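You operate a simulated robot arm through the tools that you are given. There is no shell and no other tool. Be economical: measure what you need, move in short steps, check, and stop when the job is done.

The job below is to be done with a simulated robot arm. You get a single attempt, and the scene is never put back.

Task
Set the swivel mount to 45, lock it and mount the red sensor.
Fine: the sensor goes on top of the swivel mount.

The check looks at the end state, three seconds after you hand in, the way a careful person would. Anything else that was tipped, shoved, dropped, spilled or broken makes it a failure.

Robot
A 5-joint arm with a two-finger parallel gripper, fixed in place. Base frame: the origin is at the foot of the arm, x ahead of it, y to its left, z up; the work surface is at about z = 8. Lengths are in mm, angles in rad, forces in N, time in s.
With the tool pointing down near the work surface it reaches from about 260 to 600 mm from the base axis. Its first joint turns from -1.152 to 1.152 rad. The tool tilts only in the upright plane through the base axis and itself; it spins freely about its own axis. Payload 1.57 kg.
The TCP is the grasp point between the finger pads, 30 mm short of the fingertips. In the tool frame z runs along the fingers and y along their closing line. The gripper opens to 80 mm. The fingers are 17 mm wide and 12 mm thick; the gripper's body (40 by 82 mm) begins 80 mm behind the TCP.
Orientation is that of the tool frame in the base frame, as a unit quaternion [w, x, y, z]. With the fingers straight down and closing along the base's y, the tool's x points along the base's -x, its y along +y and its z along -z.

Tools
- The arm moves only by the tool nudge_tool. Its argument "deltas" is a list of rows, each a list of 7 numbers: the shift along the base's x, y, z in units of 250 mm (1.0 is 250 mm), then the turn, a rotation vector about the base's x, y, z in units of 90 degrees (1.0 is 90 degrees), then the finger opening in mm, from 0 to 80. In form: [[x, y, z, wx, wy, wz, jaw], ...]. A call has 1 to 12 rows; each row is the pose to reach, as a shift and turn from the pose commanded when the call began. A call with a number of a shift or a turn outside -1 to 1 is refused whole. A row lasts 0.2 s, in which the tool goes at most 50 mm and 0.15 rad; a call with a longer step from one row to the next is refused whole, and so is a gripper value outside its range. Where a pose cannot be reached the arm comes as near as it can. A force on the tool above 50 N (or 10 N above the force at the start of the call, whichever is more), or a blocked arm, ends the call early, and 0.2 s more pass. Each finger travels about 153 mm/s and halts on what it meets, pressing with about 39 N; the grip force reading is that of the motor and also rises with nothing between the fingers. The clock runs only during rows and for 0.2 s after the last one: add rows that repeat a pose to give the fingers time. It gives the time, the measured TCP pose, the force on the tool (base axes), the opening and the grip force at its end, in the units of the frame above (readings bear some noise).
- Cameras (640 x 400 px; columns grow to the right, rows downward): "scene" is fixed at [65.8, 424.9, 505.9]; the picture's right is [-0.55, -0.84, 0.00], its down [-0.55, 0.36, -0.76] and it looks along [0.63, -0.41, -0.66] (base axes); focal length 214 px, centre (320, 200). "wrist" rides on the gripper at [72, -7, -122] in the tool frame; the picture's right is [0.09, 1.00, 0.00], its down [-0.84, 0.08, -0.54] and it looks along [-0.54, 0.05, 0.84] (tool axes); focal length 238 px, centre (320, 200). There is no depth. A picture from a camera that has moved, and an enlarged one, comes with that camera's place and axes in the base frame and with its lens. The place of the scene camera against the robot may be out by one fixed shift of up to 25 mm in any direction.
- camera(camera): a new picture of that camera. No time passes.
- inspect(camera, box): a new picture of the part [left, top, right, bottom] of that camera's present view, enlarged. No time passes.
- hand_in(): hands the job in; it is judged then, once.

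Work in short steps. Places have to be worked out from the pictures, the camera data and where the tool is seen: move nearer, look again, correct. Check each grasp and each placing, and mend what went wrong. You have 120 turns and 76 pictures in all, those below and enlarged ones among them. Open the gripper and draw the arm clear of the work before you hand the job in, unless the task says otherwise; then end with one line.

The tools are called as name(argument=value, ...) on one line, values as JSON. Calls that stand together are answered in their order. nudge_tool: Moves the arm, as the interface text tells. Its arguments: {"type":"object","properties":{"deltas":{"type":"array","items":{"type":"array","items":{"type":"number"}}}},"required":["deltas"]} The other tools are called the same way: camera (camera) takes a picture; inspect (camera, box) takes an enlarged picture of a part of a camera's view; hand_in () hands the job in.

At the start:

```text
time: 0.0
tcp_pos: [319.1, -192.3, 385.5]
tool_rot: [0.0, 0.0, 1.0, 0.0]
force: [-0.6, 0.1, -0.6]
width: 80.0
gripper_force: 0.1
```

scene: 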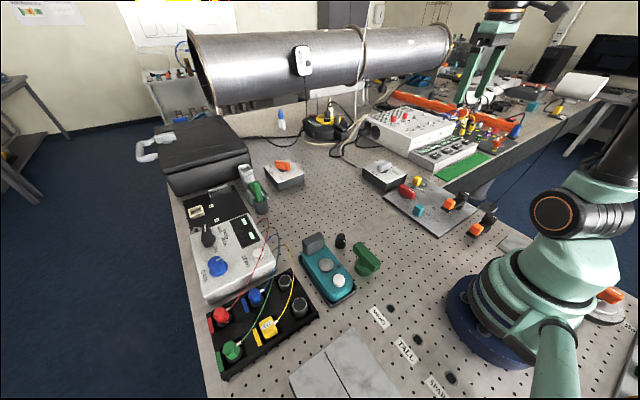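
wrist: 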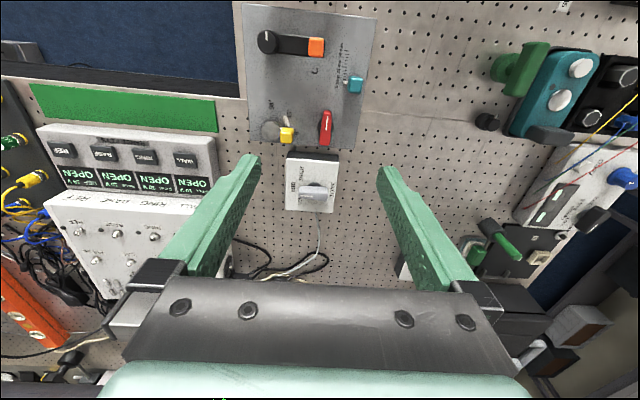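

The scene is cluttered; I enlarge parts of it to identify the swivel mount, its lock and the red sensor.

inspect(camera="scene", box=[340, 140, 540, 265])

inspect(camera="scene", box=[180, 220, 400, 380])

inspect(camera="wrist", box=[230, 0, 400, 220])

inspect(camera="scene", box=[340, 280, 640, 400])

```text
3.20 times, centred on (440, 202) of scene
camera zoom: at [65.8, 424.9, 505.9], right [-0.55, -0.84, 0.0], down [-0.55, 0.36, -0.76], along [0.63, -0.41, -0.66], focal length 686 px, centre (-64, 192)
```

zoom: 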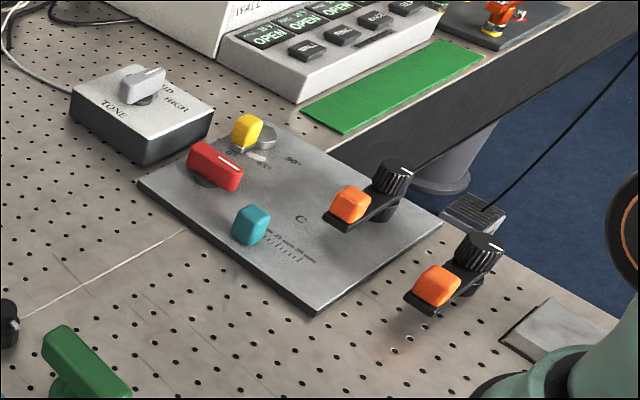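

```text
2.50 times, centred on (290, 300) of scene
camera zoom: at [65.8, 424.9, 505.9], right [-0.55, -0.84, 0.0], down [-0.55, 0.36, -0.76], along [0.63, -0.41, -0.66], focal length 536 px, centre (395, -50)
```

zoom: 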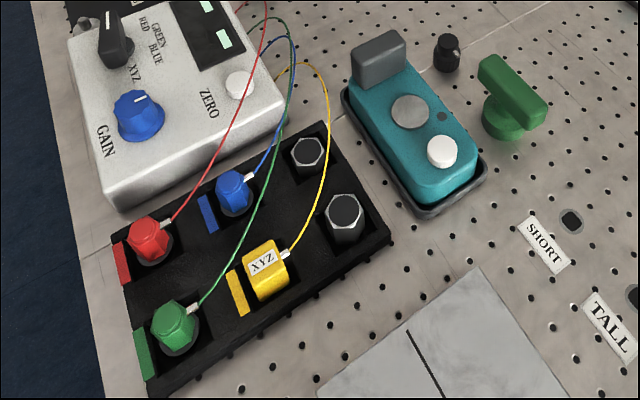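

```text
1.82 times, centred on (315, 110) of wrist
camera zoom: at [247.5, -201.0, 507.6], right [-0.09, 1.0, 0.0], down [0.84, 0.08, 0.54], along [0.54, 0.05, -0.84], focal length 433 px, centre (329, 364)
```

zoom: 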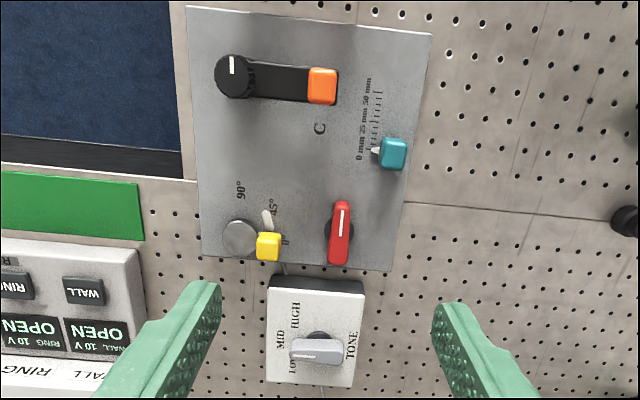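

```text
2.13 times, centred on (490, 340) of scene
camera zoom: at [65.8, 424.9, 505.9], right [-0.55, -0.84, 0.0], down [-0.55, 0.36, -0.76], along [0.63, -0.41, -0.66], focal length 458 px, centre (-43, -99)
```

zoom: 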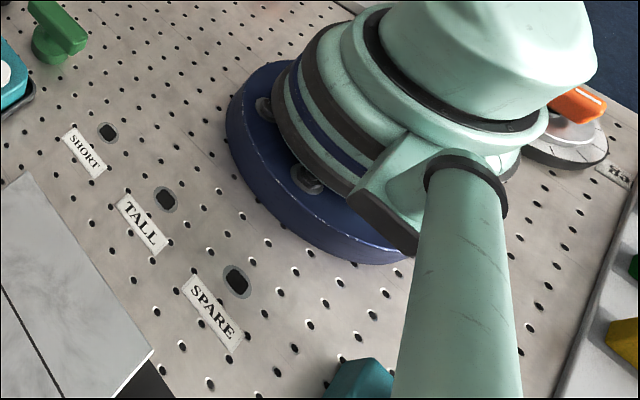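

The yellow lever with 45°/90° marks sits on the far plate, but there may be other candidates; I look closer at the rest of the workspace.

inspect(camera="scene", box=[540, 260, 640, 400])

inspect(camera="wrist", box=[440, 20, 640, 270])

inspect(camera="scene", box=[140, 110, 320, 250])

inspect(camera="scene", box=[340, 60, 560, 190])

```text
2.86 times, centred on (590, 330) of scene
camera zoom: at [65.8, 424.9, 505.9], right [-0.55, -0.84, 0.0], down [-0.55, 0.36, -0.76], along [0.63, -0.41, -0.66], focal length 613 px, centre (-451, -171)
```

zoom: 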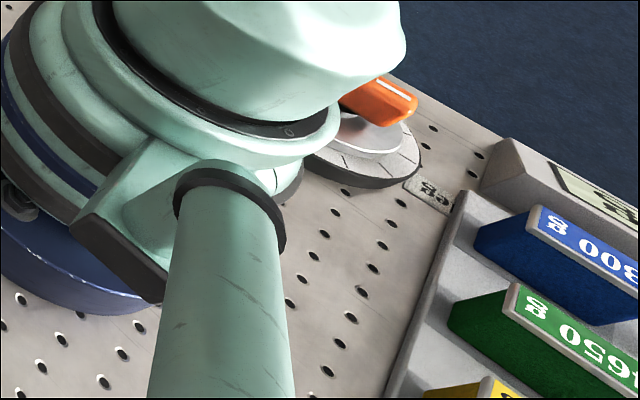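

```text
1.60 times, centred on (540, 145) of wrist
camera zoom: at [247.5, -201.0, 507.6], right [-0.09, 1.0, 0.0], down [0.84, 0.08, 0.54], along [0.54, 0.05, -0.84], focal length 381 px, centre (-32, 288)
```

zoom: 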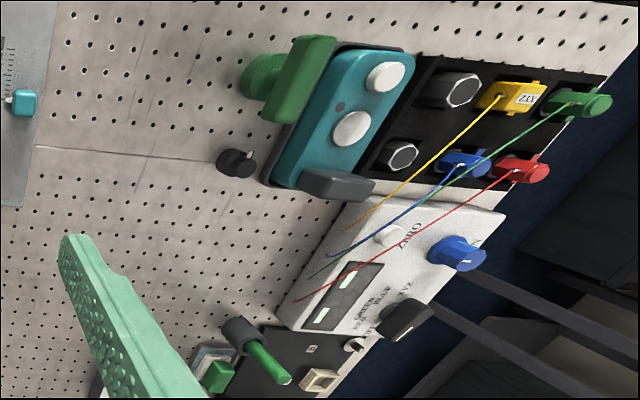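

```text
2.86 times, centred on (230, 180) of scene
camera zoom: at [65.8, 424.9, 505.9], right [-0.55, -0.84, 0.0], down [-0.55, 0.36, -0.76], along [0.63, -0.41, -0.66], focal length 613 px, centre (577, 257)
```

zoom: 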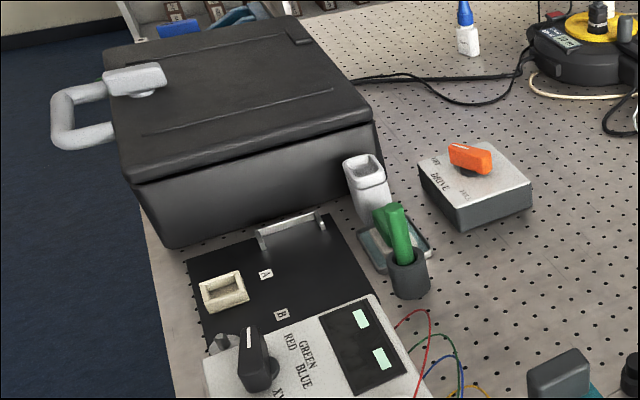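

```text
2.91 times, centred on (450, 125) of scene
camera zoom: at [65.8, 424.9, 505.9], right [-0.55, -0.84, 0.0], down [-0.55, 0.36, -0.76], along [0.63, -0.41, -0.66], focal length 624 px, centre (-58, 418)
```

zoom: 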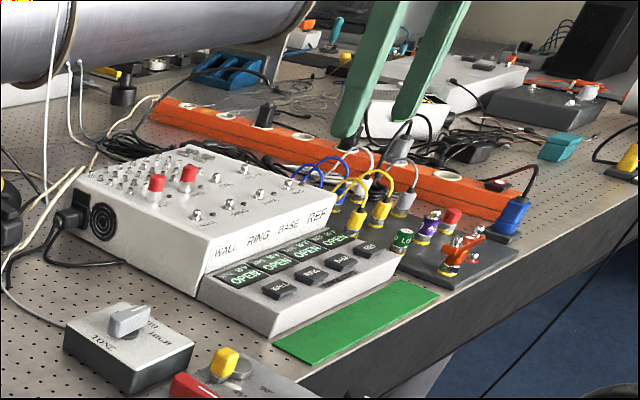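

I lower the wrist camera towards the plate with the yellow/red/teal/orange handles to read its marks.

nudge_tool(deltas=[[-0.04, -0.05, -0.135, 0, 0, 0, 80], [-0.08, -0.1, -0.27, 0, 0, 0, 80], [-0.12, -0.15, -0.4, 0, 0, 0, 80], [-0.156, -0.19, -0.54, 0, 0, 0, 80]])

camera(camera="wrist")

```text
time: 1.0
tcp_pos: [281.2, -238.7, 252.1]
tool_rot: [0.0, 0.0, 1.0, 0.0]
force: [-1.2, 0.3, -0.3]
width: 80.1
gripper_force: 0.0
```

```text
65 pictures are left
camera wrist: at [209.8, -247.5, 374.0], right [-0.09, 1.0, 0.0], down [0.84, 0.08, 0.54], along [0.54, 0.05, -0.84], focal length 238 px, centre (320, 200)
```

wrist: 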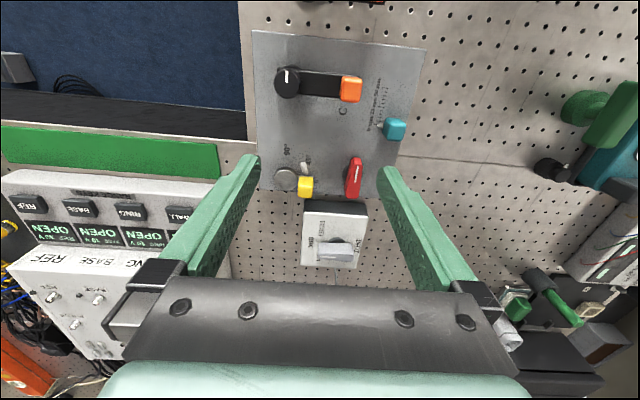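

inspect(camera="wrist", box=[250, 30, 430, 210])

inspect(camera="wrist", box=[260, 130, 370, 210])

```text
2.22 times, centred on (340, 120) of wrist
camera zoom: at [209.8, -247.5, 374.0], right [-0.09, 1.0, 0.0], down [0.84, 0.08, 0.54], along [0.54, 0.05, -0.84], focal length 530 px, centre (276, 378)
```

zoom: 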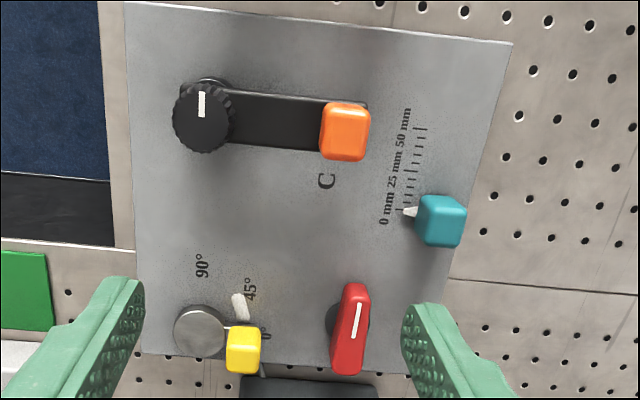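

```text
5.00 times, centred on (315, 170) of wrist
camera zoom: at [209.8, -247.5, 374.0], right [-0.09, 1.0, 0.0], down [0.84, 0.08, 0.54], along [0.54, 0.05, -0.84], focal length 1192 px, centre (345, 350)
```

zoom: 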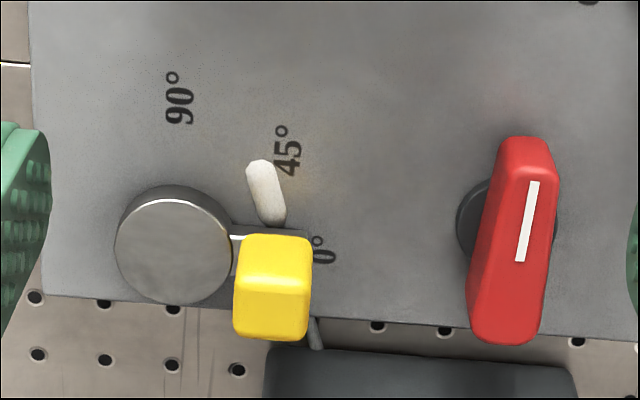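

The plate has a disc mount with a yellow lever at 0° (45° and 90° marks). Next I view the left side (green handle, teal block, sensor rack) from above.

nudge_tool(deltas=[[0.04, 0.05, 0.18, 0, 0, 0, 80], [0.1, 0.12, 0.35, 0, 0, 0, 80], [0.15, 0.27, 0.5, 0, 0, 0, 80], [0.18, 0.45, 0.5, 0, 0, 0, 80], [0.18, 0.63, 0.5, 0, 0, 0, 80], [0.18, 0.8, 0.5, 0, 0, 0.08, 80], [0.16, 0.97, 0.5, 0, 0, 0.16, 80]])

nudge_tool(deltas=[[-0.05, 0.16, 0, 0, 0, 0.08, 80], [-0.1, 0.32, 0, 0, 0, 0.16, 80], [-0.16, 0.48, -0.05, 0, 0, 0.24, 80], [-0.2, 0.6, -0.1, 0, 0, 0.32, 80], [-0.2, 0.6, -0.1, 0, 0, 0.4, 80]])

camera(camera="wrist")

```text
refused: row 3 steps farther than a row can; nothing moved
```

```text
time: 2.2
tcp_pos: [231.1, -90.4, 224.9]
tool_rot: [0.0, -0.31, 0.951, -0.001]
force: [-0.9, 1.0, -0.1]
width: 80.1
gripper_force: 0.0
```

```text
62 pictures are left
camera wrist: at [176.6, -140.4, 347.3], right [-0.66, 0.75, 0.0], down [0.63, 0.56, 0.54], along [0.41, 0.36, -0.84], focal length 238 px, centre (320, 200)
```

wrist: 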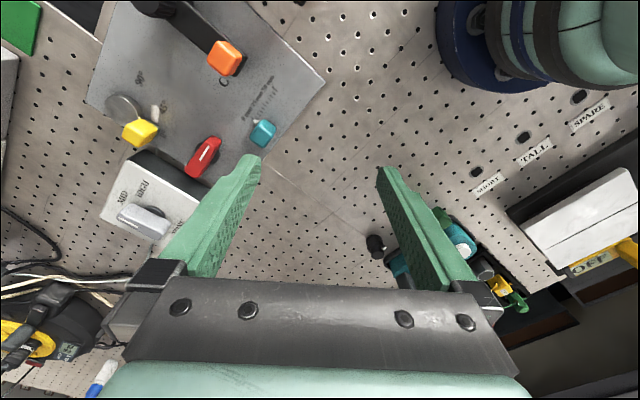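

The first call was refused and only the second ran, harmlessly. I now rise and swing left with legal step sizes.

nudge_tool(deltas=[[0.05, 0, 0.18, 0, 0, 0, 80], [0.12, 0.1, 0.32, 0, 0, 0, 80], [0.2, 0.25, 0.4, 0, 0, 0, 80], [0.22, 0.43, 0.42, 0, 0, 0, 80], [0.2, 0.6, 0.42, 0, 0, 0, 80], [0.16, 0.77, 0.42, 0, 0, 0.08, 80], [0.12, 0.92, 0.42, 0, 0, 0.16, 80], [0.12, 0.92, 0.42, 0, 0, 0.16, 80]])

camera(camera="wrist")

```text
time: 4.0
tcp_pos: [261.8, 137.4, 332.0]
tool_rot: [0.0, -0.427, 0.904, -0.001]
force: [-0.2, 0.0, 0.0]
width: 80.0
gripper_force: 0.1
```

```text
61 pictures are left
camera wrist: at [220.8, 76.2, 453.7], right [-0.83, 0.56, 0.0], down [0.47, 0.69, 0.54], along [0.31, 0.45, -0.84], focal length 238 px, centre (320, 200)
```

wrist: 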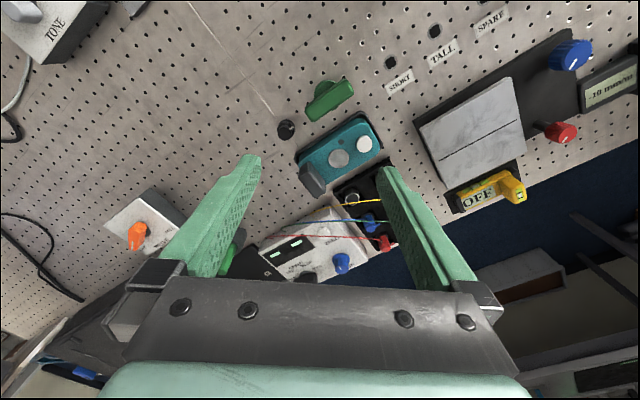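

inspect(camera="wrist", box=[250, 70, 410, 170])

inspect(camera="wrist", box=[240, 160, 440, 285])

inspect(camera="wrist", box=[380, 0, 640, 220])

```text
4.00 times, centred on (330, 120) of wrist
camera zoom: at [220.8, 76.2, 453.7], right [-0.83, 0.56, 0.0], down [0.47, 0.69, 0.54], along [0.31, 0.45, -0.84], focal length 953 px, centre (280, 520)
```

zoom: 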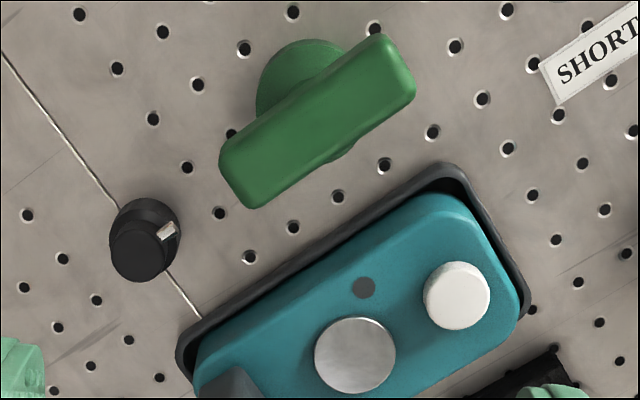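

```text
3.20 times, centred on (340, 222) of wrist
camera zoom: at [220.8, 76.2, 453.7], right [-0.83, 0.56, 0.0], down [0.47, 0.69, 0.54], along [0.31, 0.45, -0.84], focal length 763 px, centre (256, 128)
```

zoom: 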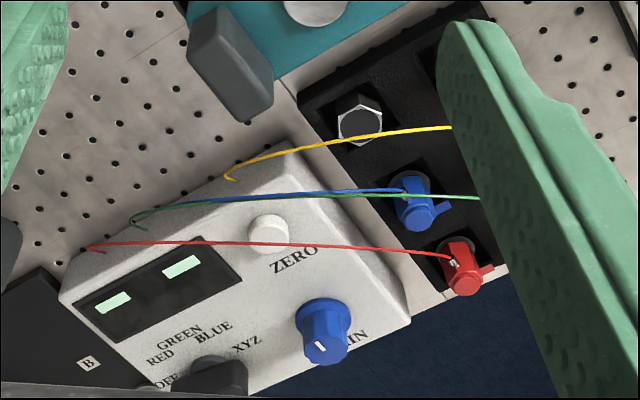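

```text
1.82 times, centred on (510, 110) of wrist
camera zoom: at [220.8, 76.2, 453.7], right [-0.83, 0.56, 0.0], down [0.47, 0.69, 0.54], along [0.31, 0.45, -0.84], focal length 433 px, centre (-26, 364)
```

zoom: 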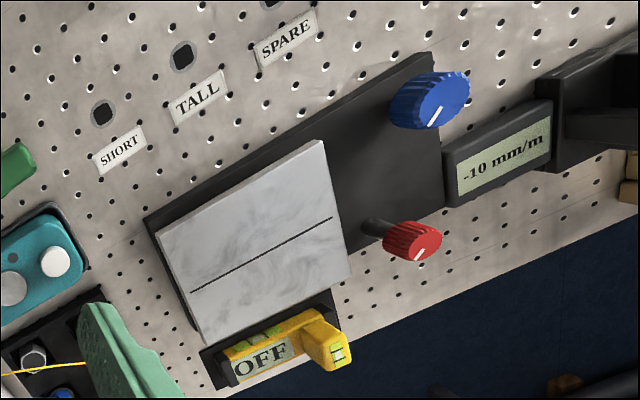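

The rack with wired sensors is on the left and the red one is around (315, 471). I move nearer to measure it.

nudge_tool(deltas=[[-0.05, 0.14, -0.05, 0, 0, 0, 80], [-0.1, 0.28, -0.1, 0, 0, 0, 80], [-0.14, 0.42, -0.2, 0, 0, 0, 80], [-0.17, 0.56, -0.3, 0, 0, 0, 80], [-0.2, 0.68, -0.4, 0, 0, 0, 80], [-0.2, 0.68, -0.4, 0, 0, 0, 80]])

camera(camera="wrist")

inspect(camera="wrist", box=[260, 120, 400, 210])

```text
time: 5.4
tcp_pos: [210.0, 305.0, 229.6]
tool_rot: [-0.001, -0.426, 0.905, 0.0]
force: [0.3, 0.1, -0.8]
width: 80.1
gripper_force: 0.0
```

```text
57 pictures are left
camera wrist: at [170.0, 244.3, 351.4], right [-0.83, 0.56, 0.0], down [0.47, 0.69, 0.54], along [0.31, 0.45, -0.84], focal length 238 px, centre (320, 200)
```

wrist: 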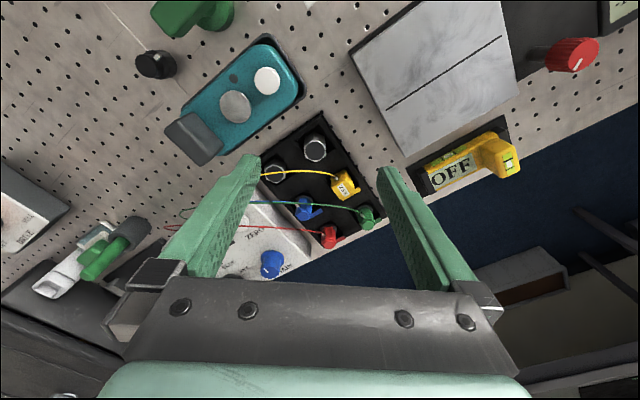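

```text
4.44 times, centred on (330, 165) of wrist
camera zoom: at [170.0, 244.3, 351.4], right [-0.83, 0.56, 0.0], down [0.47, 0.69, 0.54], along [0.31, 0.45, -0.84], focal length 1059 px, centre (276, 356)
```

zoom: 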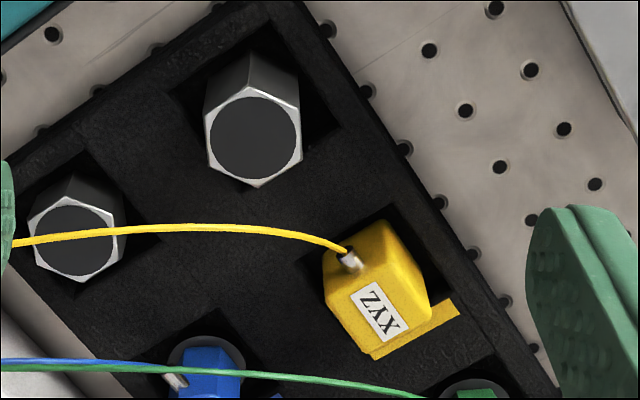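

inspect(camera="wrist", box=[290, 190, 390, 255])

inspect(camera="scene", box=[195, 270, 325, 375])

```text
6.15 times, centred on (340, 222) of wrist
camera zoom: at [170.0, 244.3, 351.4], right [-0.83, 0.56, 0.0], down [0.47, 0.69, 0.54], along [0.31, 0.45, -0.84], focal length 1467 px, centre (197, 62)
```

zoom: 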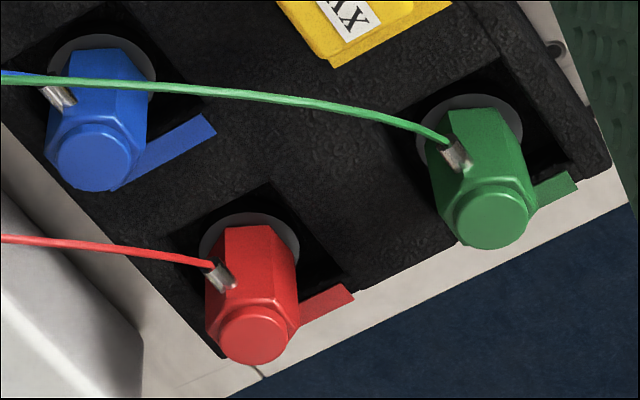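

```text
3.81 times, centred on (260, 322) of scene
camera zoom: at [65.8, 425.0, 505.9], right [-0.55, -0.84, 0.0], down [-0.55, 0.36, -0.76], along [0.63, -0.41, -0.66], focal length 817 px, centre (549, -267)
```

zoom: 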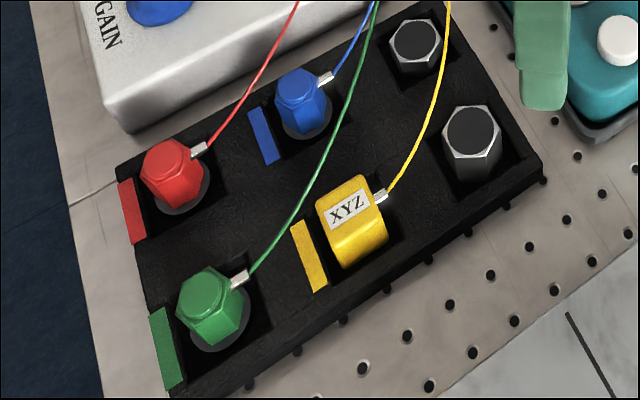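

The red sensor is a hex body on a round grey base sitting in a well. The swivel mount comes first, so I head back to it, rising and swinging right.

nudge_tool(deltas=[[0.06, -0.06, 0.15, 0, 0, -0.08, 80], [0.12, -0.18, 0.28, 0, 0, -0.16, 80], [0.22, -0.31, 0.36, 0, 0, -0.24, 80], [0.32, -0.46, 0.4, 0, 0, -0.32, 80], [0.42, -0.61, 0.42, 0, 0, -0.4, 80], [0.51, -0.77, 0.42, 0, 0, -0.48, 80], [0.58, -0.94, 0.42, 0, 0, -0.56, 80]])

```text
time: 7.0
tcp_pos: [353.8, 72.5, 337.5]
tool_rot: [0.0, 0.001, 1.0, 0.0]
force: [-0.4, -0.8, 0.1]
width: 80.1
gripper_force: 0.0
```

nudge_tool(deltas=[[0.03, -0.18, 0, 0, 0, -0.08, 80], [0.04, -0.36, 0, 0, 0, -0.16, 80], [0.04, -0.54, 0, 0, 0, -0.24, 80], [0.02, -0.72, 0, 0, 0, -0.32, 80], [-0.02, -0.9, 0, 0, 0, -0.4, 80], [-0.06, -1.0, -0.12, 0, 0, -0.4, 80], [-0.09, -1.0, -0.3, 0, 0, -0.4, 80], [-0.12, -1.0, -0.45, 0, 0, -0.4, 80], [-0.12, -1.0, -0.6, 0, 0, -0.4, 80], [-0.12, -1.0, -0.6, 0, 0, -0.4, 80]])

camera(camera="wrist")

```text
time: 9.2
tcp_pos: [328.7, -175.8, 187.3]
tool_rot: [0.0, 0.31, 0.951, 0.0]
force: [-0.1, 0.7, -0.1]
width: 80.0
gripper_force: 0.0
```

```text
53 pictures are left
camera wrist: at [266.1, -140.8, 307.7], right [0.51, 0.86, 0.0], down [0.72, -0.43, 0.54], along [0.47, -0.28, -0.84], focal length 238 px, centre (320, 200)
```

wrist: 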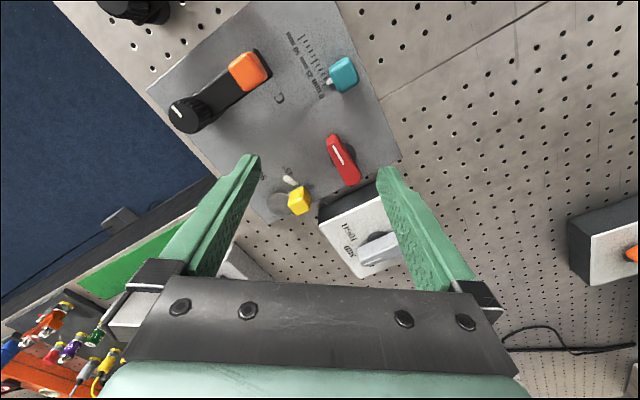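

inspect(camera="wrist", box=[250, 120, 380, 225])

inspect(camera="scene", box=[385, 170, 485, 240])

inspect(camera="wrist", box=[150, 20, 370, 140])

```text
3.81 times, centred on (315, 172) of wrist
camera zoom: at [266.1, -140.8, 307.7], right [0.51, 0.86, 0.0], down [0.72, -0.43, 0.54], along [0.47, -0.28, -0.84], focal length 908 px, centre (339, 305)
```

zoom: 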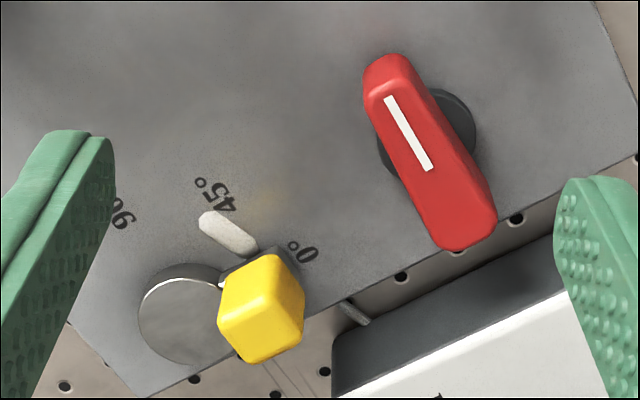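

```text
5.71 times, centred on (435, 205) of scene
camera zoom: at [65.8, 424.9, 505.9], right [-0.55, -0.84, 0.0], down [-0.55, 0.36, -0.76], along [0.63, -0.41, -0.66], focal length 1226 px, centre (-337, 171)
```

zoom: 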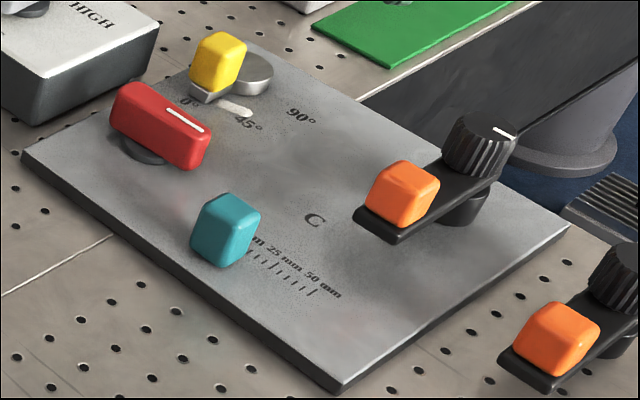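

```text
2.91 times, centred on (260, 80) of wrist
camera zoom: at [266.1, -140.8, 307.7], right [0.51, 0.86, 0.0], down [0.72, -0.43, 0.54], along [0.47, -0.28, -0.84], focal length 693 px, centre (494, 549)
```

zoom: 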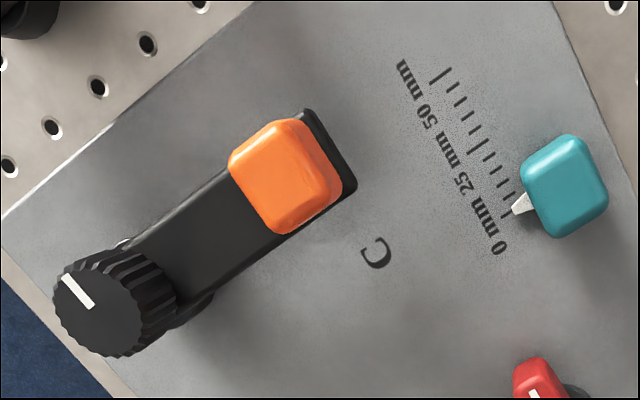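

Triangulating: disc top about (397,-287,28), yellow handle about (401,-254,32); 0° is toward +y and 45° is toward -x (counterclockwise from above). I go nearer to see the white bar and the red lever.

nudge_tool(deltas=[[0.07, -0.1, -0.06, 0, 0, 0, 80], [0.14, -0.2, -0.12, 0, 0, 0, 80], [0.21, -0.3, -0.18, 0, 0, 0, 80], [0.265, -0.385, -0.22, 0, 0, 0, 80], [0.265, -0.385, -0.22, 0, 0, 0, 80]])

camera(camera="wrist")

```text
time: 10.4
tcp_pos: [393.7, -271.6, 130.5]
tool_rot: [-0.001, 0.309, 0.951, 0.001]
force: [0.5, -0.1, 0.4]
width: 80.0
gripper_force: 0.1
```

```text
49 pictures are left
camera wrist: at [331.7, -236.2, 252.5], right [0.51, 0.86, 0.0], down [0.72, -0.43, 0.54], along [0.47, -0.28, -0.84], focal length 238 px, centre (320, 200)
```

wrist: 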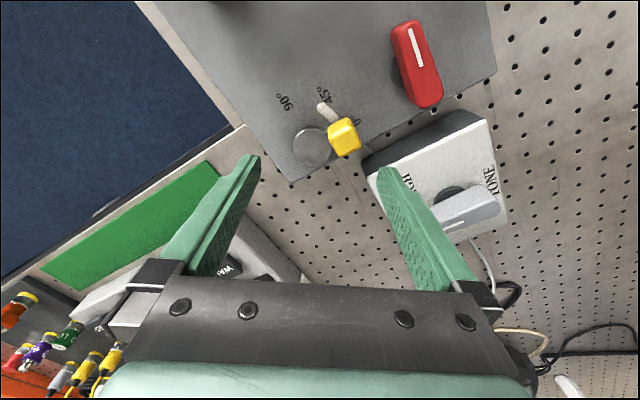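

inspect(camera="wrist", box=[270, 80, 390, 180])

inspect(camera="wrist", box=[370, 10, 470, 130])

```text
4.00 times, centred on (330, 130) of wrist
camera zoom: at [331.7, -236.2, 252.5], right [0.51, 0.86, 0.0], down [0.72, -0.43, 0.54], along [0.47, -0.28, -0.84], focal length 953 px, centre (280, 480)
```

zoom: 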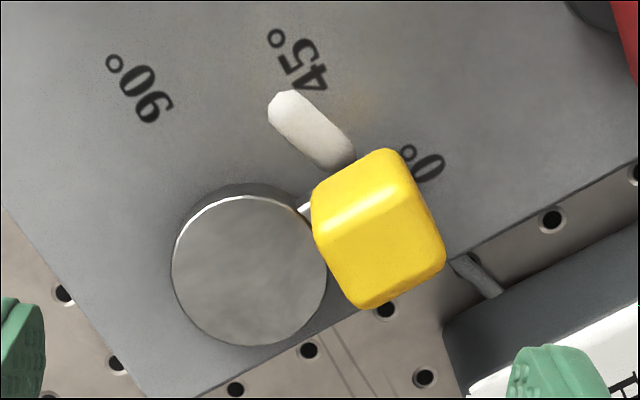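

```text
3.33 times, centred on (420, 70) of wrist
camera zoom: at [331.7, -236.2, 252.5], right [0.51, 0.86, 0.0], down [0.72, -0.43, 0.54], along [0.47, -0.28, -0.84], focal length 794 px, centre (-13, 633)
```

zoom: 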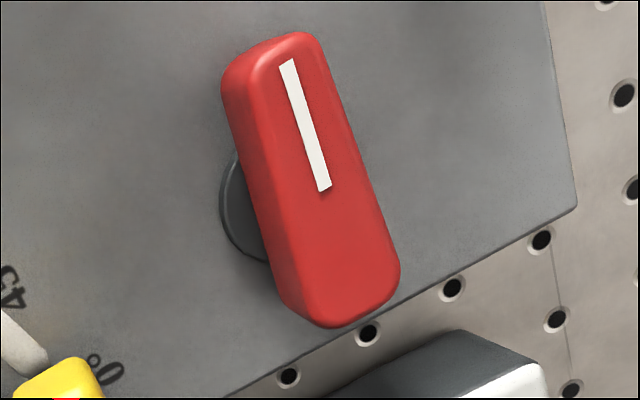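

inspect(camera="scene", box=[405, 168, 445, 193])

inspect(camera="wrist", box=[310, 100, 350, 130])

inspect(camera="wrist", box=[330, 125, 400, 165])

```text
16.00 times, centred on (425, 180) of scene
camera zoom: at [65.8, 424.9, 505.9], right [-0.55, -0.84, 0.0], down [-0.55, 0.36, -0.76], along [0.63, -0.41, -0.66], focal length 3432 px, centre (-1360, 512)
```

zoom: 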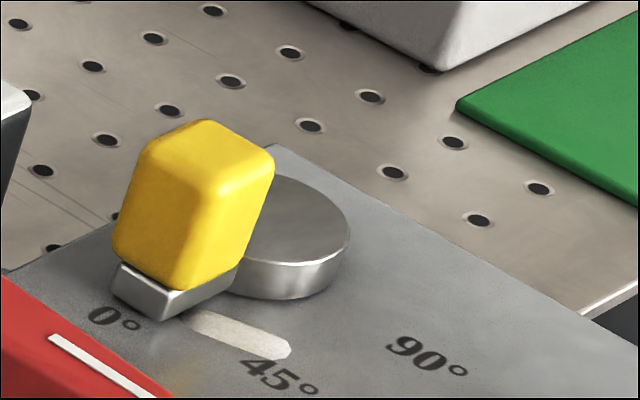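

```text
13.33 times, centred on (330, 115) of wrist
camera zoom: at [331.7, -236.2, 252.5], right [0.51, 0.86, 0.0], down [0.72, -0.43, 0.54], along [0.47, -0.28, -0.84], focal length 3178 px, centre (187, 1333)
```

zoom: 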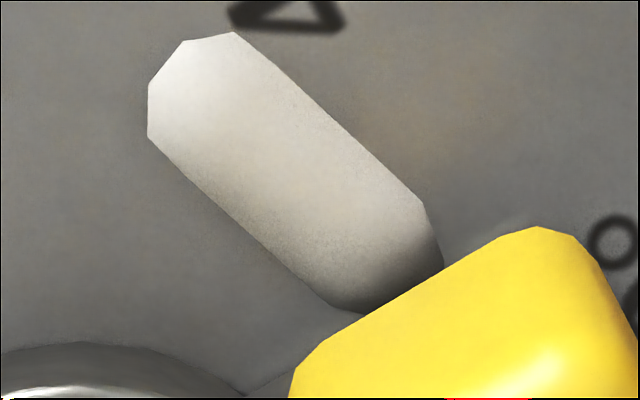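

```text
9.14 times, centred on (365, 145) of wrist
camera zoom: at [331.7, -236.2, 252.5], right [0.51, 0.86, 0.0], down [0.72, -0.43, 0.54], along [0.47, -0.28, -0.84], focal length 2179 px, centre (-91, 703)
```

zoom: 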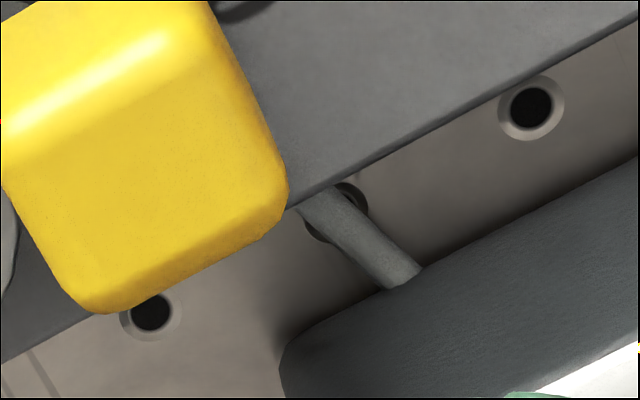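

The white bar turns out to be the tip of the TONE box's cable, not part of the mount. I need to know what the lock is, so I spin the tool half a turn to look at the plate from the other side.

nudge_tool(deltas=[[0, 0, 0.1, 0, 0, 0.09, 80], [-0.03, 0.02, 0.2, 0, 0, 0.18, 80], [-0.06, 0.04, 0.3, 0, 0, 0.27, 80], [-0.1, 0.06, 0.4, 0, 0, 0.36, 80], [-0.14, 0.1, 0.45, 0, 0, 0.45, 80], [-0.14, 0.1, 0.45, 0, 0, 0.54, 80], [-0.14, 0.1, 0.45, 0, 0, 0.63, 80], [-0.14, 0.1, 0.45, 0, 0, 0.72, 80], [-0.14, 0.1, 0.45, 0, 0, 0.81, 80], [-0.14, 0.1, 0.45, 0, 0, 0.9, 80], [-0.14, 0.1, 0.45, 0, 0, 0.98, 80], [-0.14, 0.1, 0.45, 0, 0, 0.98, 80]])

nudge_tool(deltas=[[0, 0, 0, 0, 0, 0.09, 80], [0, 0, 0, 0, 0, 0.18, 80], [0, 0, 0, 0, 0, 0.27, 80], [0, 0, 0, 0, 0, 0.36, 80], [0, 0, 0, 0, 0, 0.45, 80], [0, 0, 0, 0, 0, 0.54, 80], [0, 0, 0, 0, 0, 0.63, 80], [0, 0, 0, 0, 0, 0.72, 80], [0, 0, 0, 0, 0, 0.81, 80], [0, 0, 0, 0, 0, 0.9, 80], [0, 0, 0, 0, 0, 0.98, 80], [0, 0, 0, 0, 0, 0.98, 80]])

camera(camera="wrist")

```text
time: 13.0
tcp_pos: [355.7, -248.0, 243.4]
tool_rot: [0.0, -0.44, 0.898, 0.0]
force: [-0.5, 0.0, 1.1]
width: 80.3
gripper_force: 0.0
```

```text
time: 15.6
tcp_pos: [365.4, -231.3, 241.7]
tool_rot: [0.0, 0.94, -0.342, 0.0]
force: [0.3, 1.3, -0.1]
width: 79.9
gripper_force: 0.0
out of reach, approached as far as the arm can: row 11, 12
```

```text
43 pictures are left
camera wrist: at [425.2, -274.8, 364.5], right [-0.57, -0.82, 0.0], down [-0.69, 0.48, 0.54], along [-0.45, 0.31, -0.84], focal length 238 px, centre (320, 200)
```

wrist: 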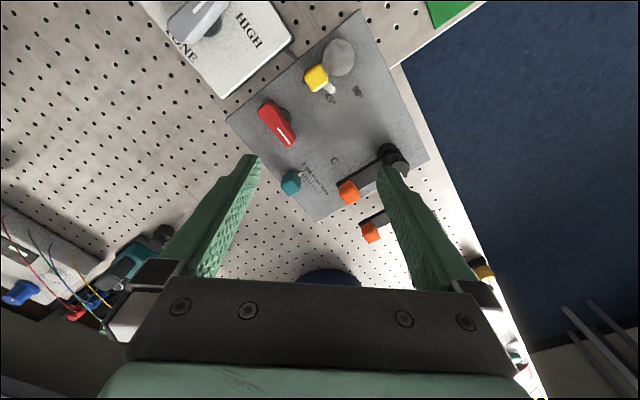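

inspect(camera="wrist", box=[220, 10, 430, 140])

inspect(camera="wrist", box=[270, 120, 440, 260])

```text
3.05 times, centred on (325, 75) of wrist
camera zoom: at [425.2, -274.8, 364.5], right [-0.57, -0.82, 0.0], down [-0.69, 0.48, 0.54], along [-0.45, 0.31, -0.84], focal length 726 px, centre (305, 581)
```

zoom: 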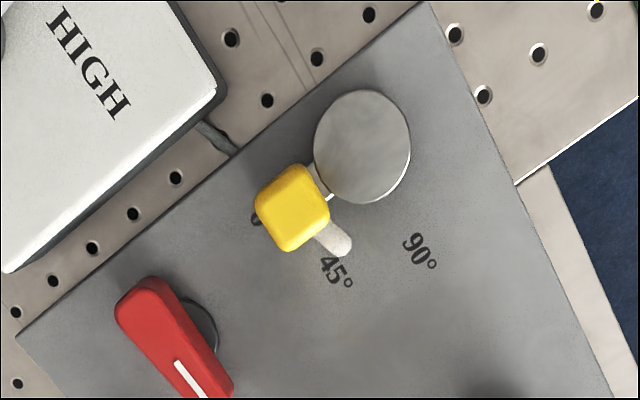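

```text
2.86 times, centred on (355, 190) of wrist
camera zoom: at [425.2, -274.8, 364.5], right [-0.57, -0.82, 0.0], down [-0.69, 0.48, 0.54], along [-0.45, 0.31, -0.84], focal length 681 px, centre (220, 229)
```

zoom: 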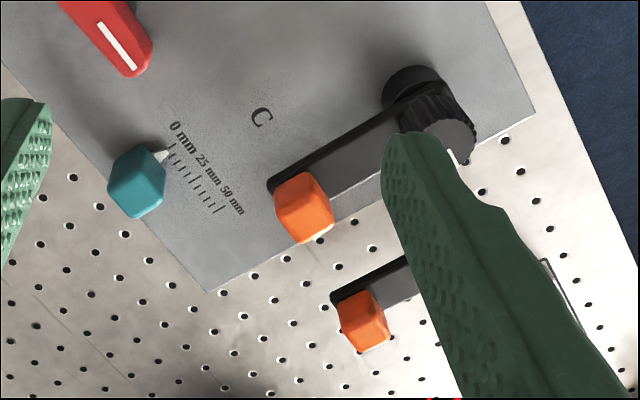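

Triangulated again: disc centre ≈(401,-288.5, top 24), yellow block ≈(401,-254, top ≈47), red lever ≈(388,-178). The red lever is the likely lock, which I can test. I turn the tool so the fingers close along x, above the yellow block.

nudge_tool(deltas=[[0, 0, 0, 0, 0, -0.09, 40], [0, 0, 0, 0, 0, -0.18, 40], [0, 0, 0, 0, 0, -0.27, 40], [0, 0, 0, 0, 0, -0.36, 40], [0.03, -0.01, 0, 0, 0, -0.45, 40], [0.08, -0.02, -0.1, 0, 0, -0.5, 40], [0.13, -0.03, -0.25, 0, 0, -0.53, 40], [0.13, -0.03, -0.4, 0, 0, -0.53, 40], [0.13, -0.03, -0.4, 0, 0, -0.53, 40]])

camera(camera="wrist")

```text
time: 17.6
tcp_pos: [398.4, -239.6, 141.7]
tool_rot: [0.001, 0.724, -0.69, 0.0]
force: [0.4, 0.3, -0.7]
width: 40.1
gripper_force: 0.0
```

```text
40 pictures are left
camera wrist: at [409.0, -313.1, 264.1], right [-0.99, -0.14, 0.0], down [-0.12, 0.83, 0.54], along [-0.07, 0.54, -0.84], focal length 238 px, centre (320, 200)
```

wrist: 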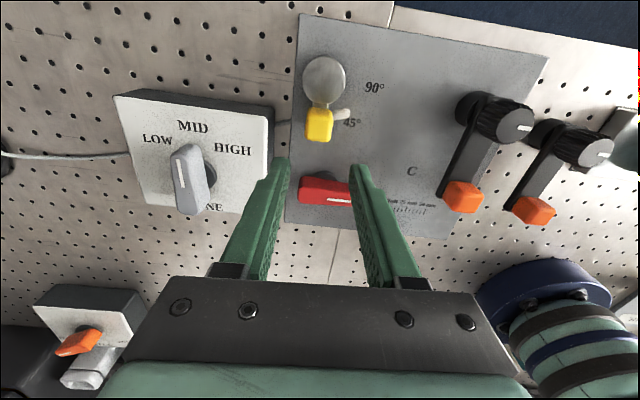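

inspect(camera="wrist", box=[250, 40, 380, 170])

```text
3.08 times, centred on (315, 105) of wrist
camera zoom: at [409.0, -313.1, 264.1], right [-0.99, -0.14, 0.0], down [-0.12, 0.83, 0.54], along [-0.07, 0.54, -0.84], focal length 733 px, centre (335, 492)
```

zoom: 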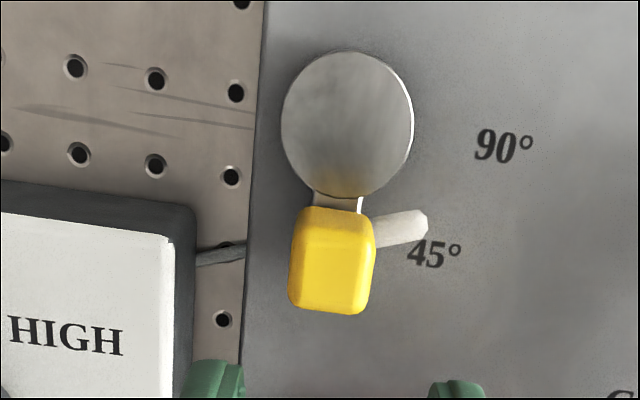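

The view shows the box well clear (x≥443), with the block centred at about (402,-252) and the disc at (402,-288). I descend around the yellow block with the opening at 40.

nudge_tool(deltas=[[0.006, -0.046, 0, 0, 0, -0.03, 40], [0.006, -0.046, -0.12, 0, 0, -0.03, 40], [0.006, -0.046, -0.22, 0, 0, -0.03, 40], [0.006, -0.046, -0.3, 0, 0, -0.03, 40], [0.006, -0.046, -0.35, 0, 0, -0.03, 40], [0.006, -0.046, -0.35, 0, 0, -0.03, 40]])

inspect(camera="wrist", box=[220, 80, 420, 280])

```text
time: 19.0
tcp_pos: [399.9, -249.2, 58.3]
tool_rot: [-0.001, -0.707, 0.707, 0.0]
force: [0.9, 0.6, 0.3]
width: 40.2
gripper_force: 0.0
```

```text
2.00 times, centred on (320, 180) of wrist
camera zoom: at [407.2, -322.4, 179.9], right [-1.0, -0.09, 0.0], down [-0.08, 0.84, 0.54], along [-0.05, 0.54, -0.84], focal length 477 px, centre (320, 240)
```

zoom: 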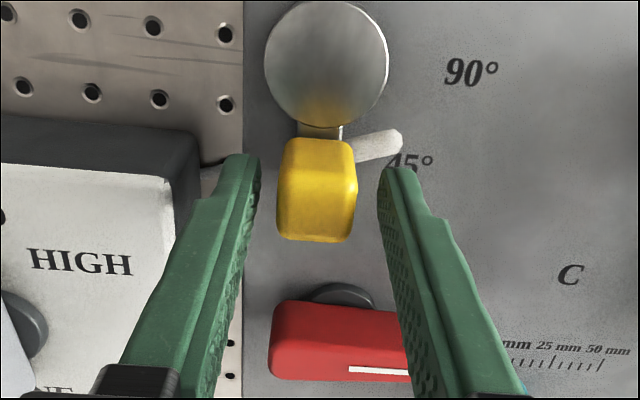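

The block is between the fingers with no contact. I close on it.

nudge_tool(deltas=[[0, 0, 0, 0, 0, 0, 20], [0, 0, 0, 0, 0, 0, 15], [0, 0, 0, 0, 0, 0, 15]])

```text
time: 19.8
tcp_pos: [401.0, -248.6, 58.1]
tool_rot: [0.001, 0.708, -0.706, 0.001]
force: [12.2, 1.0, -5.9]
width: 23.7
gripper_force: 35.7
```

Gripped at 23.7 mm. I turn about the disc centre by 22.5° first and watch the force.

nudge_tool(deltas=[[-0.0204, -0.0013, 0, 0, 0, 0.0833, 15], [-0.0404, -0.0053, 0, 0, 0, 0.1667, 15], [-0.0597, -0.0119, 0, 0, 0, 0.25, 15], [-0.0597, -0.0119, 0, 0, 0, 0.25, 15]])

inspect(camera="wrist", box=[220, 60, 420, 260])

```text
time: 20.8
tcp_pos: [387.3, -252.7, 56.7]
tool_rot: [-0.001, 0.833, -0.553, 0.002]
force: [22.0, 18.4, 11.0]
width: 24.0
gripper_force: 36.0
```

```text
2.00 times, centred on (320, 160) of wrist
camera zoom: at [420.9, -317.2, 180.4], right [-0.88, -0.47, 0.0], down [-0.4, 0.74, 0.54], along [-0.25, 0.48, -0.84], focal length 477 px, centre (320, 280)
```

zoom: 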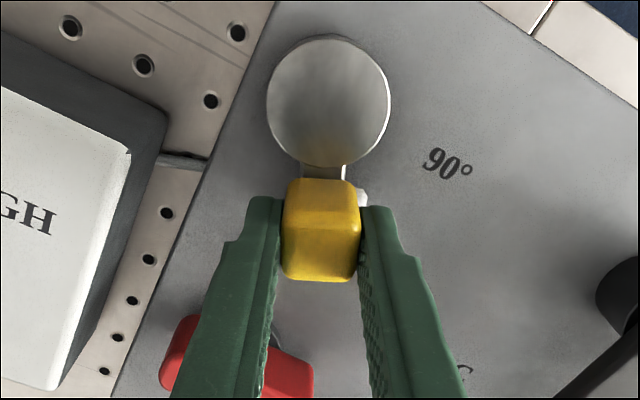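

It turns. I continue to 45°.

nudge_tool(deltas=[[-0.0183, -0.009, 0, 0, 0, 0.0833, 15], [-0.0353, -0.0204, 0, 0, 0, 0.1667, 15], [-0.0506, -0.0338, 0, 0, 0, 0.25, 15], [-0.0506, -0.0338, 0, 0, 0, 0.25, 15]])

inspect(camera="wrist", box=[220, 60, 420, 260])

```text
time: 21.8
tcp_pos: [375.5, -261.5, 57.2]
tool_rot: [0.001, 0.925, -0.379, 0.001]
force: [18.8, 18.6, 22.4]
width: 24.8
gripper_force: 36.6
```

```text
2.00 times, centred on (320, 160) of wrist
camera zoom: at [429.7, -308.7, 179.6], right [-0.63, -0.77, 0.0], down [-0.65, 0.53, 0.54], along [-0.42, 0.34, -0.84], focal length 477 px, centre (320, 280)
```

zoom: 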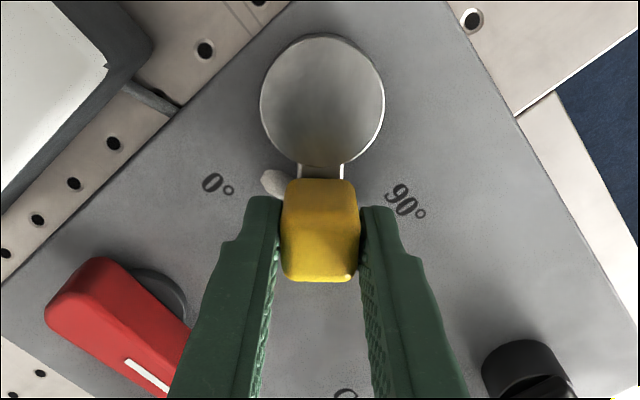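

Tool yaw is 135.3°, i.e. lever at ≈45.3°, and the 0°/90° labels sit at +y and -x of the disc, so this matches. I release and rise.

nudge_tool(deltas=[[0, 0, 0, 0, 0, 0, 36], [0, 0, 0, 0, 0, 0, 36], [0, 0, 0.1, 0, 0, 0, 36], [0, 0, 0.25, 0, 0, 0, 36], [0, 0, 0.35, 0, 0, 0, 36], [0, 0, 0.35, 0, 0, 0, 36]])

inspect(camera="wrist", box=[240, 20, 400, 180])

```text
time: 23.2
tcp_pos: [375.3, -260.7, 144.8]
tool_rot: [0.001, 0.924, -0.383, 0.0]
force: [-0.9, 0.2, 0.2]
width: 36.3
gripper_force: 0.0
```

```text
2.50 times, centred on (320, 100) of wrist
camera zoom: at [430.5, -308.8, 267.4], right [-0.64, -0.77, 0.0], down [-0.65, 0.54, 0.54], along [-0.42, 0.35, -0.84], focal length 596 px, centre (320, 450)
```

zoom: 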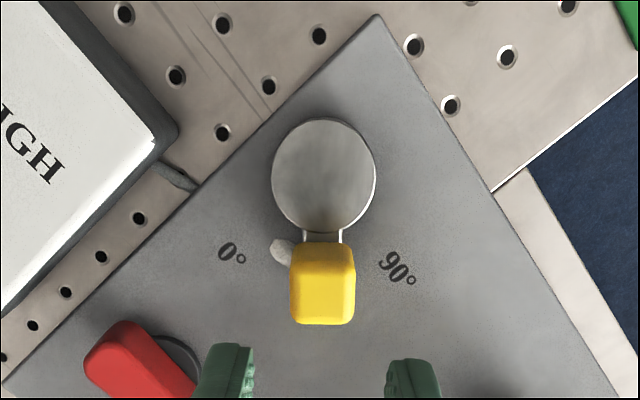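

The lever held its place, but my projection suggests it is nearer 48° than 45°. I zoom in tighter to measure it exactly.

inspect(camera="wrist", box=[285, 55, 355, 155])

```text
4.00 times, centred on (320, 105) of wrist
camera zoom: at [430.5, -308.8, 267.4], right [-0.64, -0.77, 0.0], down [-0.65, 0.54, 0.54], along [-0.42, 0.35, -0.84], focal length 953 px, centre (320, 580)
```

zoom: 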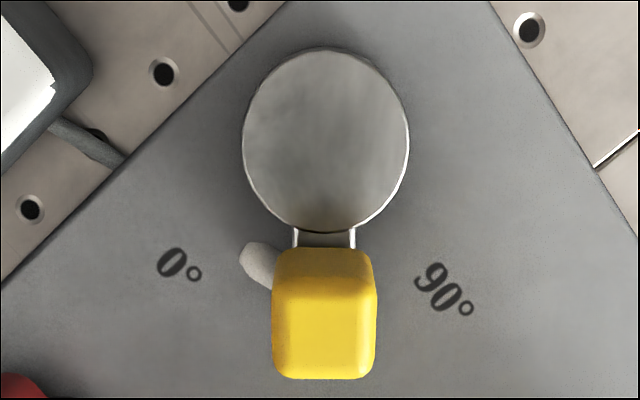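

Disc, neck and block line up at azimuth ≈139.5°, so the lever is near 49° and needs about -4.5°. I regrip it aligned with the block, turn it back and release.

nudge_tool(deltas=[[-0.006, -0.007, -0.1, 0, 0, 0.05, 36], [-0.006, -0.007, -0.2, 0, 0, 0.05, 36], [-0.006, -0.007, -0.3, 0, 0, 0.05, 36], [-0.006, -0.007, -0.345, 0, 0, 0.05, 36], [-0.006, -0.007, -0.345, 0, 0, 0.05, 36], [-0.006, -0.007, -0.345, 0, 0, 0.05, 20], [-0.006, -0.007, -0.345, 0, 0, 0.05, 20]])

```text
time: 24.0
tcp_pos: [383.2, -251.4, 88.0]
tool_rot: [-0.001, 0.937, -0.349, -0.002]
force: [-4.4, 2.7, 11.4]
width: 36.3
gripper_force: 0.3
out of reach, approached as far as the arm can: row 1, 2, 3
stopped in row 3: the force on the tool passed its limit (the readings are from after the stop); the commanded pose is now the measured one
```

The yaw limit displaced the arm and it touched something. I look before going on.

camera(camera="wrist")

inspect(camera="scene", box=[385, 150, 485, 220])

```text
33 pictures are left
camera wrist: at [442.4, -295.8, 209.0], right [-0.58, -0.81, 0.0], down [-0.68, 0.49, 0.55], along [-0.44, 0.32, -0.84], focal length 238 px, centre (320, 200)
```

wrist: 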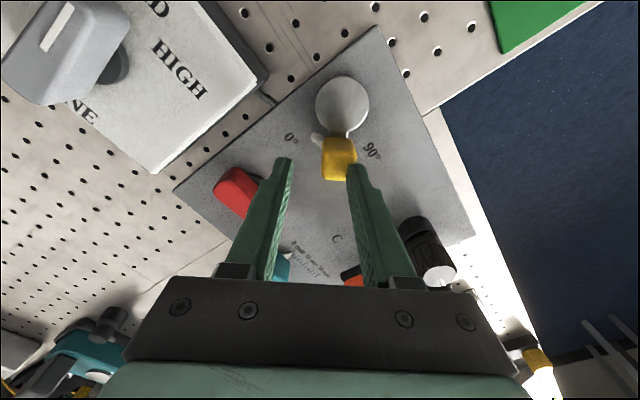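

```text
5.71 times, centred on (435, 185) of scene
camera zoom: at [65.7, 425.0, 505.9], right [-0.55, -0.84, 0.0], down [-0.55, 0.36, -0.76], along [0.63, -0.41, -0.66], focal length 1226 px, centre (-337, 286)
```

zoom: 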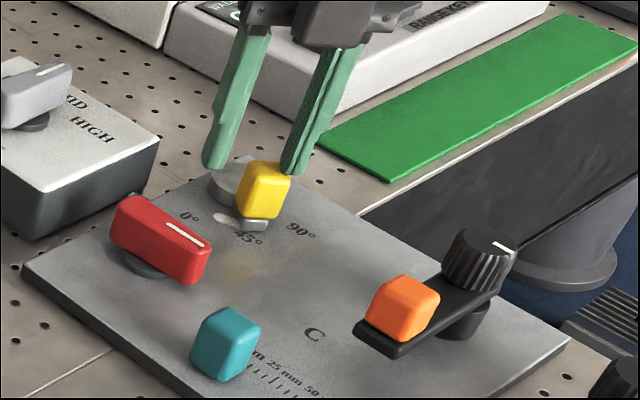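

Nothing appears disturbed. I rise and spin the tool the other way (to yaw ≈ -45°), where the wrist has range.

nudge_tool(deltas=[[0, 0, 0.12, 0, 0, 0, 36], [0, 0, 0.25, 0, 0, -0.09, 36], [0, 0, 0.25, 0, 0, -0.18, 36], [0, 0, 0.25, 0, 0, -0.27, 36], [0, 0, 0.25, 0, 0, -0.36, 36], [0, 0, 0.25, 0, 0, -0.45, 36], [0, 0, 0.25, 0, 0, -0.54, 36], [0, 0, 0.25, 0, 0, -0.63, 36], [0, 0, 0.25, 0, 0, -0.72, 36], [0, 0, 0.25, 0, 0, -0.81, 36], [0, 0, 0.25, 0, 0, -0.9, 36], [0, 0, 0.25, 0, 0, -0.98, 36]])

nudge_tool(deltas=[[0, 0, 0, 0, 0, -0.09, 36], [0, 0, 0, 0, 0, -0.18, 36], [0, 0, 0, 0, 0, -0.27, 36], [0, 0, 0, 0, 0, -0.36, 36], [0, 0, 0, 0, 0, -0.45, 36], [0, 0, 0, 0, 0, -0.54, 36], [0, 0, 0, 0, 0, -0.63, 36], [0, 0, 0, 0, 0, -0.72, 36], [0, 0, 0, 0, 0, -0.81, 36], [0, 0, 0, 0, 0, -0.9, 36], [0, 0, 0, 0, 0, -0.98, 36], [0, 0, 0, 0, 0, -0.98, 36]])

```text
time: 26.6
tcp_pos: [382.8, -251.1, 148.6]
tool_rot: [-0.001, -0.428, 0.904, 0.0]
force: [-0.7, 0.2, 0.5]
width: 35.9
gripper_force: 0.1
```

```text
time: 29.2
tcp_pos: [382.3, -250.4, 148.5]
tool_rot: [0.002, 0.32, 0.947, -0.001]
force: [0.4, 0.0, 1.4]
width: 35.9
gripper_force: 0.1
```

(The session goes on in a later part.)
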